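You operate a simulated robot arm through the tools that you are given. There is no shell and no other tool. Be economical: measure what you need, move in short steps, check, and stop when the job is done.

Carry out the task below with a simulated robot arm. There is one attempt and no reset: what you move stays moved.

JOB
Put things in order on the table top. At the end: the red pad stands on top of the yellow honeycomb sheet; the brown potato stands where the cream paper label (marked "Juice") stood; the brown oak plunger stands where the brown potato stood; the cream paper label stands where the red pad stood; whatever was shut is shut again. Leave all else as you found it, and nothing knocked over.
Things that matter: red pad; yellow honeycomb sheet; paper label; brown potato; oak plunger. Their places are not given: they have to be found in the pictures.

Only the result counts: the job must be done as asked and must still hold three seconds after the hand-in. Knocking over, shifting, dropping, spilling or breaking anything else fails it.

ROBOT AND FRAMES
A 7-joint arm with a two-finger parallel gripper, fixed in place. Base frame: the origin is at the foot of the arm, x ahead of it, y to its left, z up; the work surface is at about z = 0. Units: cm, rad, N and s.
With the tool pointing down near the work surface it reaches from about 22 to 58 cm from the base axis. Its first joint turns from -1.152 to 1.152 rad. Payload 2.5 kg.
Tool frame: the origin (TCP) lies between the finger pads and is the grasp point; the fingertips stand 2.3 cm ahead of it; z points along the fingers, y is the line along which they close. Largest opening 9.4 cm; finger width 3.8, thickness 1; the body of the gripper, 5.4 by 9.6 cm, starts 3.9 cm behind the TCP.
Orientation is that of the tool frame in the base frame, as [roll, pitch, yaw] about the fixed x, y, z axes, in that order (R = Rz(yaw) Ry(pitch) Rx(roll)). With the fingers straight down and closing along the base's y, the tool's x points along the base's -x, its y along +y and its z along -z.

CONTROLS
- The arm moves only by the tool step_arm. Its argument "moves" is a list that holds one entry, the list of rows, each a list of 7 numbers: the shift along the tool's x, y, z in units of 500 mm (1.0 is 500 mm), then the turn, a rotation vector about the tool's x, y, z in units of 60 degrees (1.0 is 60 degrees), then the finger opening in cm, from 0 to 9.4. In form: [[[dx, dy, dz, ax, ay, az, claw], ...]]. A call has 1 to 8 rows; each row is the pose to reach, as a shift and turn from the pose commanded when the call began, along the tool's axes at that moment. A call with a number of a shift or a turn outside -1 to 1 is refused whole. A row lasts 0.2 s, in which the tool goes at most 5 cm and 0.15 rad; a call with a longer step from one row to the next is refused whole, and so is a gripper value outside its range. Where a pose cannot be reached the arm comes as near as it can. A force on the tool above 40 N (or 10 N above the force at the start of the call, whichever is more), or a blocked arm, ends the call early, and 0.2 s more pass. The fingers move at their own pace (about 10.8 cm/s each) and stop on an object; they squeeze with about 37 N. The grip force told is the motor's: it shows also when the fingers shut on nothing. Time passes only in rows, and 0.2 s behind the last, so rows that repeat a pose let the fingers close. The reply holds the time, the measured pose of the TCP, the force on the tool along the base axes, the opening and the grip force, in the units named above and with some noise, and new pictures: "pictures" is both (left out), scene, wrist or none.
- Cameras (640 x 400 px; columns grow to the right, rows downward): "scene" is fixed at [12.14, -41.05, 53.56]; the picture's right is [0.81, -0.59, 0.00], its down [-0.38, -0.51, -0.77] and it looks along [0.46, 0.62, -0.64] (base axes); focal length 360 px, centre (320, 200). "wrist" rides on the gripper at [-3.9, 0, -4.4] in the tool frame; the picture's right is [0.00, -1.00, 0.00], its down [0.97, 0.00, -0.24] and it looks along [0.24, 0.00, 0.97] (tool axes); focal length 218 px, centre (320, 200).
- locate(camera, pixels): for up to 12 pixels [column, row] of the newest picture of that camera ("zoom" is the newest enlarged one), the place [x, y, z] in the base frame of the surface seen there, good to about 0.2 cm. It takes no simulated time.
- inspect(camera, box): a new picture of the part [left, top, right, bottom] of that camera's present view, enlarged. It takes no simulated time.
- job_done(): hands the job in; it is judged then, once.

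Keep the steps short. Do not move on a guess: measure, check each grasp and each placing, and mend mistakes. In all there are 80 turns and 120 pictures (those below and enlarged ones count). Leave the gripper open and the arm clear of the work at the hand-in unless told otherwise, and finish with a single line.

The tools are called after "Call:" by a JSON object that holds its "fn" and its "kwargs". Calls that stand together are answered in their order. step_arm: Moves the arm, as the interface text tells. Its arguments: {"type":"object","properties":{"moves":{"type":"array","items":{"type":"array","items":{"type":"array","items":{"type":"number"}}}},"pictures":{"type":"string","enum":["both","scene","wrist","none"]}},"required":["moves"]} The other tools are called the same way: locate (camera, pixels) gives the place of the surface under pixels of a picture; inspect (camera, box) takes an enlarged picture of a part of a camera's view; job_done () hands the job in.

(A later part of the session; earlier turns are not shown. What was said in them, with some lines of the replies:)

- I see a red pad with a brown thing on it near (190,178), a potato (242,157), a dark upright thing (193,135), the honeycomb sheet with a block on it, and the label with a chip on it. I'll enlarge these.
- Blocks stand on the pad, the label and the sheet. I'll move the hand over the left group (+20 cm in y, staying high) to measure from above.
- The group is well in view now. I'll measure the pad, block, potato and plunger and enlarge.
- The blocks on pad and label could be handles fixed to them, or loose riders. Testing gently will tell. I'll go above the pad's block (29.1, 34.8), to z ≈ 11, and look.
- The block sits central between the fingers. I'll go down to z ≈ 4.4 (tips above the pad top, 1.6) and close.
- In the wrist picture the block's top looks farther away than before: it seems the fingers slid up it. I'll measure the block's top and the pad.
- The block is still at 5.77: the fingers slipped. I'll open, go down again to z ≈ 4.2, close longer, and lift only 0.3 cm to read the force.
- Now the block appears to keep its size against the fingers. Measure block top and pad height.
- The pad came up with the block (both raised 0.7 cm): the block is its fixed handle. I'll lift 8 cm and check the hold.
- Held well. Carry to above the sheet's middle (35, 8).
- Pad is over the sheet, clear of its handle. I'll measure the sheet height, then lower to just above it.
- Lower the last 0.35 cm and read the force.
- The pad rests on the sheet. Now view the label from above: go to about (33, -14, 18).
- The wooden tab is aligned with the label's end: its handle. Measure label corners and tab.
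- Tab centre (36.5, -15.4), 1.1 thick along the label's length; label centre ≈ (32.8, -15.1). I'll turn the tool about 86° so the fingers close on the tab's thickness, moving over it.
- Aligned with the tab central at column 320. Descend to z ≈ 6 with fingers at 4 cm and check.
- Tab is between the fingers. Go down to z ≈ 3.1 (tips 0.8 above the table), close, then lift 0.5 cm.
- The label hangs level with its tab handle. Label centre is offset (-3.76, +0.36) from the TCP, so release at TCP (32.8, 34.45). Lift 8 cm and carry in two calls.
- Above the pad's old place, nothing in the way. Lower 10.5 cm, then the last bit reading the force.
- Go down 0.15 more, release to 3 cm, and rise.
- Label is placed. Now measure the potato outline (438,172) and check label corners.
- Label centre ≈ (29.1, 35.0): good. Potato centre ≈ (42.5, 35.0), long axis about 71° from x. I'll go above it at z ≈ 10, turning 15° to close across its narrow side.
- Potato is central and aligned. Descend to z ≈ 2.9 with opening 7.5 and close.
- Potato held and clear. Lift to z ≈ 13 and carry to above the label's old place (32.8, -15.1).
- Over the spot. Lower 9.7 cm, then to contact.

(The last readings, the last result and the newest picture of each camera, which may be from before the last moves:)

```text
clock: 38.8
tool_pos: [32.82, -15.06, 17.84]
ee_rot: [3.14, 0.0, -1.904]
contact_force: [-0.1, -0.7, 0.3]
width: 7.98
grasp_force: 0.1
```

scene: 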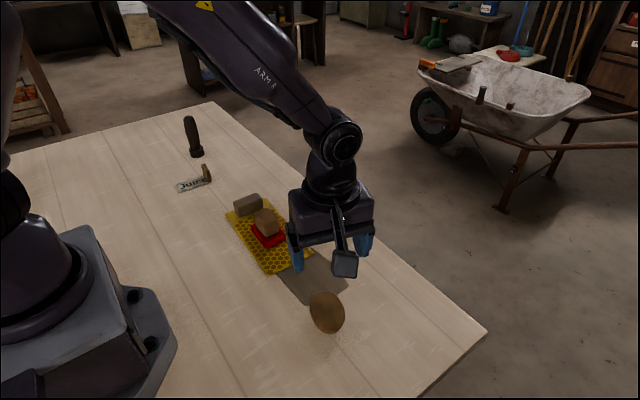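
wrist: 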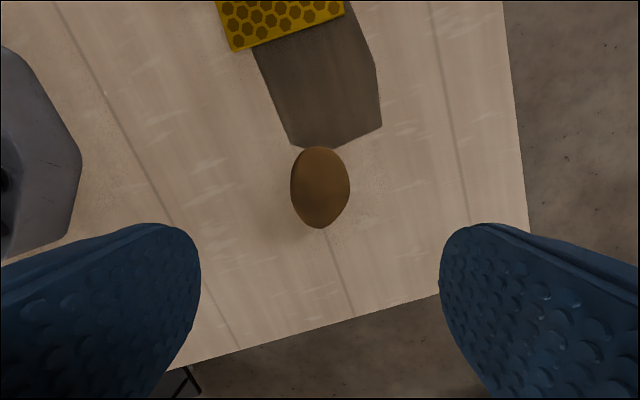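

Potato placed. Check its spot, then go back left to view the plunger (to about (34, 37, 21)).

Call:
{"fn": "locate", "kwargs": {"camera": "wrist", "pixels": [[320, 187], [293, 190], [348, 187], [320, 149], [320, 226]]}}

Call:
{"fn": "step_arm", "kwargs": {"moves": [[[-0.05, 0.016, -0.06, 0, 0, 0, 8], [-0.14, 0.045, -0.06, 0, 0, 0, 8], [-0.23, 0.074, -0.06, 0, 0, 0, 8], [-0.32, 0.103, -0.06, 0, 0, 0, 8], [-0.41, 0.131, -0.06, 0, 0, 0, 8], [-0.5, 0.16, -0.06, 0, 0, 0, 8]]], "pictures": "none"}}

Call:
{"fn": "step_arm", "kwargs": {"moves": [[[-0.09, 0.029, 0, 0, 0, 0, 8], [-0.18, 0.058, 0, 0, 0, 0, 8], [-0.27, 0.087, 0, 0, 0, 0, 8], [-0.36, 0.115, 0, 0, 0, 0, 8], [-0.44, 0.141, 0, 0, 0, 0, 8], [-0.49, 0.157, 0, 0, 0, 0, 8], [-0.49, 0.157, 0, 0, 0, 0, 8]]]}}

```text
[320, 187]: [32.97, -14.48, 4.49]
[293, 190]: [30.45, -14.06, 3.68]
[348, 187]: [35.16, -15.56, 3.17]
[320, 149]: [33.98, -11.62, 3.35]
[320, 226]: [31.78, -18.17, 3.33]
```

```text
clock: 40.2
tool_pos: [33.47, 11.17, 20.76]
ee_rot: [3.141, 0.001, -1.905]
contact_force: [1.2, -0.1, 0.4]
width: 7.99
grasp_force: 0.0
```

```text
clock: 41.8
tool_pos: [34.02, 36.85, 20.75]
ee_rot: [3.141, 0.0, -1.903]
contact_force: [-0.1, 0.2, 0.1]
width: 7.99
grasp_force: 0.1
```

scene: 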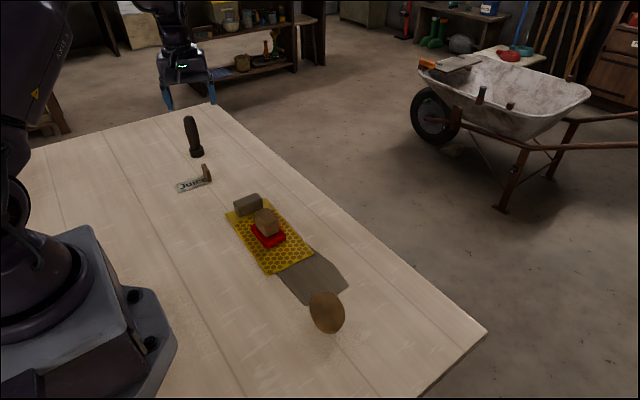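
wrist: 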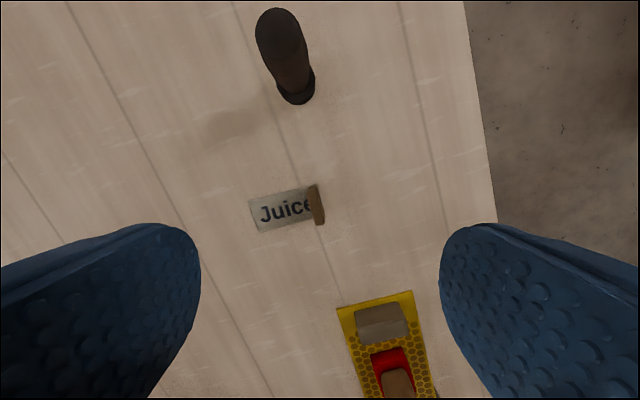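

Potato centre ≈ (32.9, -14.9). Now measure the plunger's top and base.

Call:
{"fn": "locate", "kwargs": {"camera": "wrist", "pixels": [[278, 30], [258, 32], [300, 28], [275, 12], [285, 45], [272, 65], [311, 65], [292, 65], [297, 101], [279, 90], [314, 80], [292, 80]]}}

Call:
{"fn": "inspect", "kwargs": {"camera": "wrist", "box": [230, 0, 350, 110]}}

Call:
{"fn": "inspect", "kwargs": {"camera": "scene", "box": [165, 105, 235, 200]}}

```text
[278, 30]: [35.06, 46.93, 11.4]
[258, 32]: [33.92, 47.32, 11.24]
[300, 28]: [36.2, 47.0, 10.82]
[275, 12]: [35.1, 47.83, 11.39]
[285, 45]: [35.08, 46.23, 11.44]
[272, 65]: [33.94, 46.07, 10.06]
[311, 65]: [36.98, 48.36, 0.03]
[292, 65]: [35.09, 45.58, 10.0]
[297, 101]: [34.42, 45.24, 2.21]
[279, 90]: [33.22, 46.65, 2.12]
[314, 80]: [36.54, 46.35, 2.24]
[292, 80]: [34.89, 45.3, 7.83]
```

```text
3.64 times, centred on (290, 55) of wrist
```

zoom: 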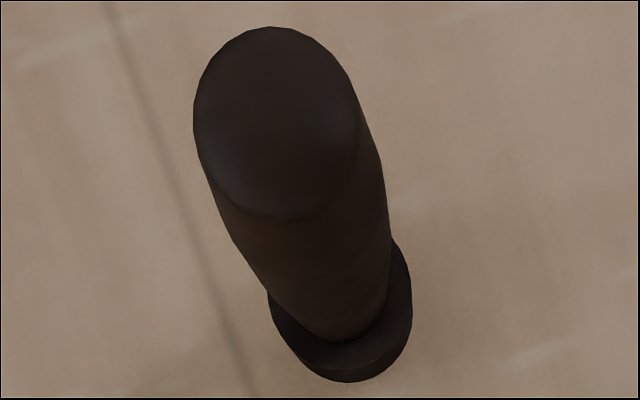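

```text
4.21 times, centred on (200, 152) of scene
```

zoom: 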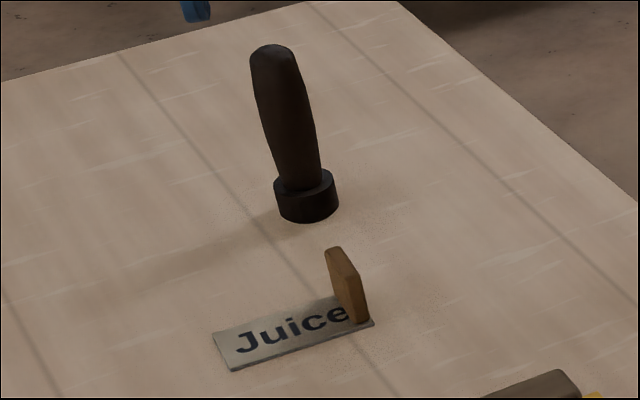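

Plunger axis ≈ (35.0, 46.9), top 11.4, handle ~2.7 thick. Reach is 58.5, at the limit. I'll try to go above it at z ≈ 16 and read the pose reached.

Call:
{"fn": "step_arm", "kwargs": {"moves": [[[-0.05, 0.012, 0.03, 0, 0, 0, 7], [-0.11, 0.026, 0.06, 0, 0, 0, 7], [-0.16, 0.038, 0.09, 0, 0, 0, 7], [-0.197, 0.047, 0.09, 0, 0, 0, 7], [-0.197, 0.047, 0.09, 0, 0, 0, 7]]], "pictures": "wrist"}}

```text
clock: 43.0
tool_pos: [34.91, 46.87, 16.26]
ee_rot: [3.141, 0.0, -1.906]
contact_force: [0.2, 0.3, -0.4]
width: 7.0
grasp_force: 0.0
```

wrist: 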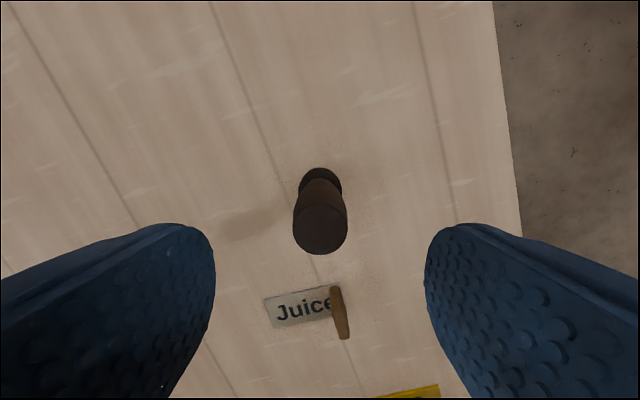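

The pose is reached exactly and the plunger top is centred. Descend to z ≈ 8.3 and close.

Call:
{"fn": "step_arm", "kwargs": {"moves": [[[0, 0, 0.05, 0, 0, 0, 7], [0, 0, 0.1, 0, 0, 0, 7], [0, 0, 0.156, 0, 0, 0, 7], [0, 0, 0.156, 0, 0, 0, 7]]], "pictures": "wrist"}}

Call:
{"fn": "step_arm", "kwargs": {"moves": [[[0, 0, 0, 0, 0, 0, 4], [0, 0, 0, 0, 0, 0, 1.5], [0, 0, 0, 0, 0, 0, 0.5], [0, 0, 0, 0, 0, 0, 0.5], [0, 0, 0, 0, 0, 0, 0.5]]]}}

```text
clock: 44.0
tool_pos: [35.03, 46.93, 8.38]
ee_rot: [3.141, 0.0, -1.905]
contact_force: [0.3, 0.2, 0.1]
width: 6.98
grasp_force: 0.1
```

wrist: 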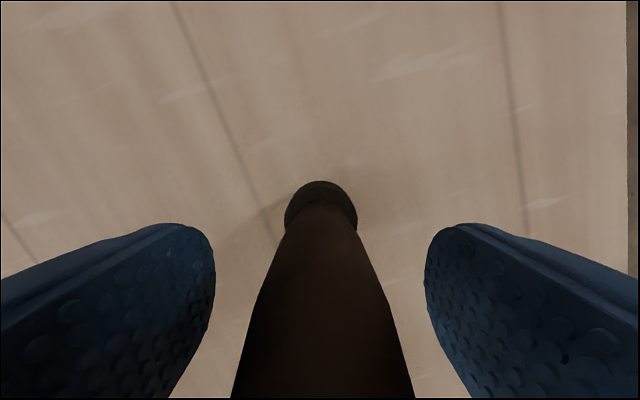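

```text
clock: 45.2
tool_pos: [35.0, 46.95, 8.27]
ee_rot: [3.141, -0.002, -1.906]
contact_force: [-0.4, -0.4, -0.6]
width: 2.9
grasp_force: 36.9
```

scene: 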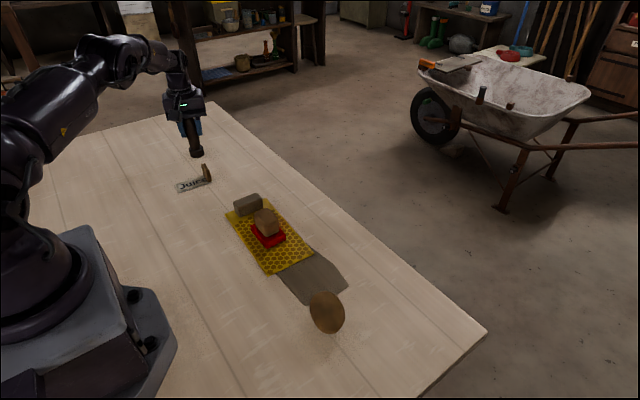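
wrist: 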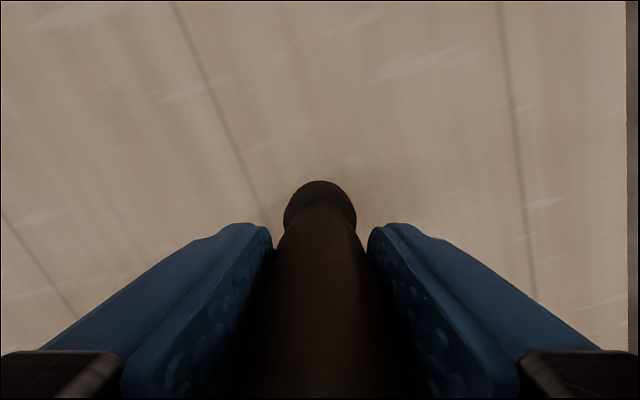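

Gripped at 2.9 cm. Lift 4 cm gently and check.

Call:
{"fn": "step_arm", "kwargs": {"moves": [[[0, 0, -0.006, 0, 0, 0, 0.5], [0, 0, -0.03, 0, 0, 0, 0.5], [0, 0, -0.06, 0, 0, 0, 0.5], [0, 0, -0.08, 0, 0, 0, 0.5], [0, 0, -0.08, 0, 0, 0, 0.5]]], "pictures": "wrist"}}

Call:
{"fn": "inspect", "kwargs": {"camera": "scene", "box": [150, 70, 270, 200]}}

```text
clock: 46.4
tool_pos: [34.9, 46.9, 12.5]
ee_rot: [-3.141, 0.001, -1.904]
contact_force: [0.1, -1.3, -0.3]
width: 2.87
grasp_force: 37.0
```

wrist: 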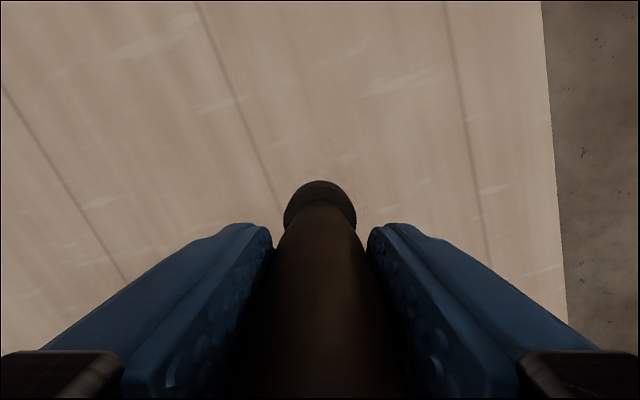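

```text
3.08 times, centred on (210, 135) of scene
```

zoom: 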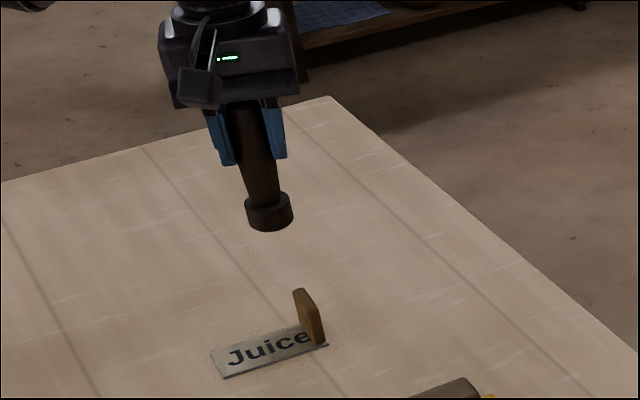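

Lifted upright. Carry to the potato's old place, TCP (42.55, 35.0).

Call:
{"fn": "step_arm", "kwargs": {"moves": [[[0.02, -0.025, 0, 0, 0, 0, 0.5], [0.055, -0.069, 0, 0, 0, 0, 0.5], [0.095, -0.119, 0, 0, 0, 0, 0.5], [0.135, -0.17, 0, 0, 0, 0, 0.5], [0.165, -0.207, 0, 0, 0, 0, 0.5], [0.1755, -0.2205, 0, 0, 0, 0, 0.5], [0.1755, -0.2205, 0, 0, 0, 0, 0.5]]], "pictures": "none"}}

Call:
{"fn": "step_arm", "kwargs": {"moves": [[[0, 0, 0.03, 0, 0, 0, 0.5], [0, 0, 0.06, 0, 0, 0, 0.5], [0, 0, 0.075, 0, 0, 0, 0.5], [0, 0, 0.079, 0, 0, 0, 0.5], [0, 0, 0.079, 0, 0, 0, 0.5]]]}}

```text
clock: 48.0
tool_pos: [42.56, 34.93, 12.4]
ee_rot: [-3.141, 0.0, -1.903]
contact_force: [0.5, 0.6, -0.9]
width: 2.86
grasp_force: 37.3
```

```text
clock: 49.2
tool_pos: [42.47, 35.02, 8.43]
ee_rot: [3.141, -0.001, -1.904]
contact_force: [-0.9, -0.3, 4.3]
width: 2.85
grasp_force: 37.2
```

scene: 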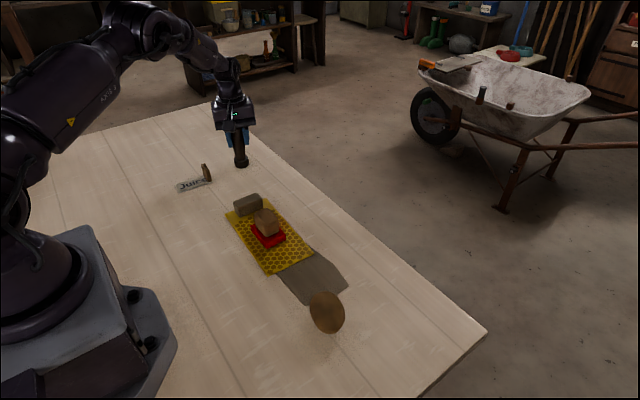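
wrist: 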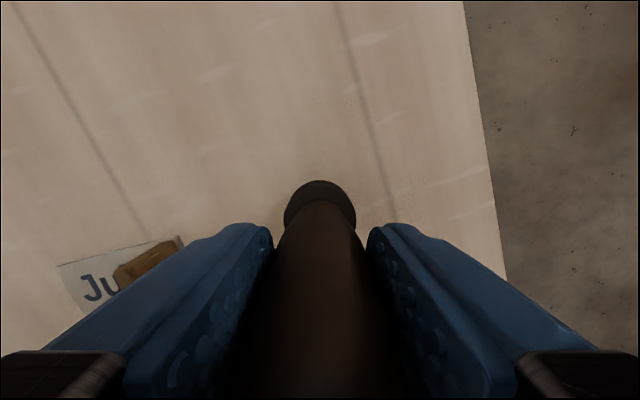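

Contact force shows it touches the table. Open in steps and rise straight up.

Call:
{"fn": "step_arm", "kwargs": {"moves": [[[0, 0, 0, 0, 0, 0, 3.2], [0, 0, 0, 0, 0, 0, 4.5], [0, 0, 0, 0, 0, 0, 7], [0, 0, 0, 0, 0, 0, 7], [0, 0, -0.06, 0, 0, 0, 7], [0, 0, -0.14, 0, 0, 0, 7], [0, 0, -0.22, 0, 0, 0, 7], [0, 0, -0.26, 0, 0, 0, 7]]]}}

```text
clock: 51.0
tool_pos: [42.53, 35.06, 21.51]
ee_rot: [3.141, -0.002, -1.907]
contact_force: [-0.3, 0.5, 0.0]
width: 6.99
grasp_force: 0.0
```

scene: 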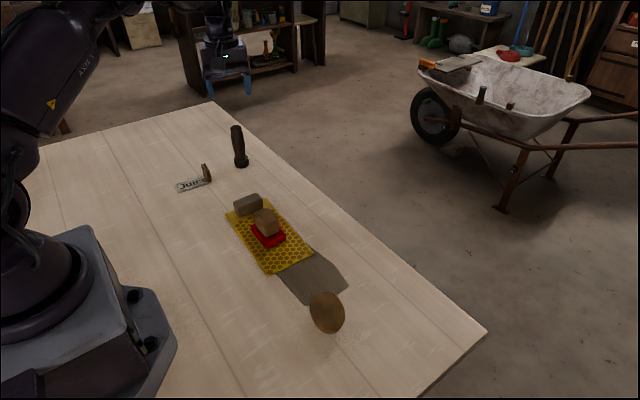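
wrist: 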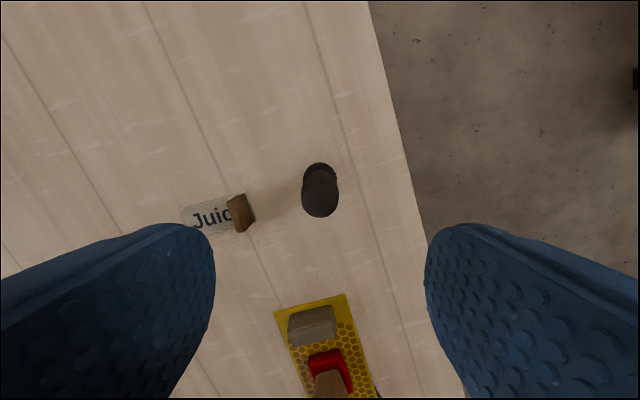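

The plunger stands upright at the potato's old place and the label, pad, sheet and potato are unchanged. The hand is open, high and clear, so I hand in.

Call:
{"fn": "job_done", "kwargs": {}}

```text
The job is handed in.
```

I handed the job in: the red pad is on the honeycomb sheet, the potato is at the label's old place, the plunger is at the potato's old place, and the label is at the pad's old place; nothing was knocked over, and I found nothing shut to close again.
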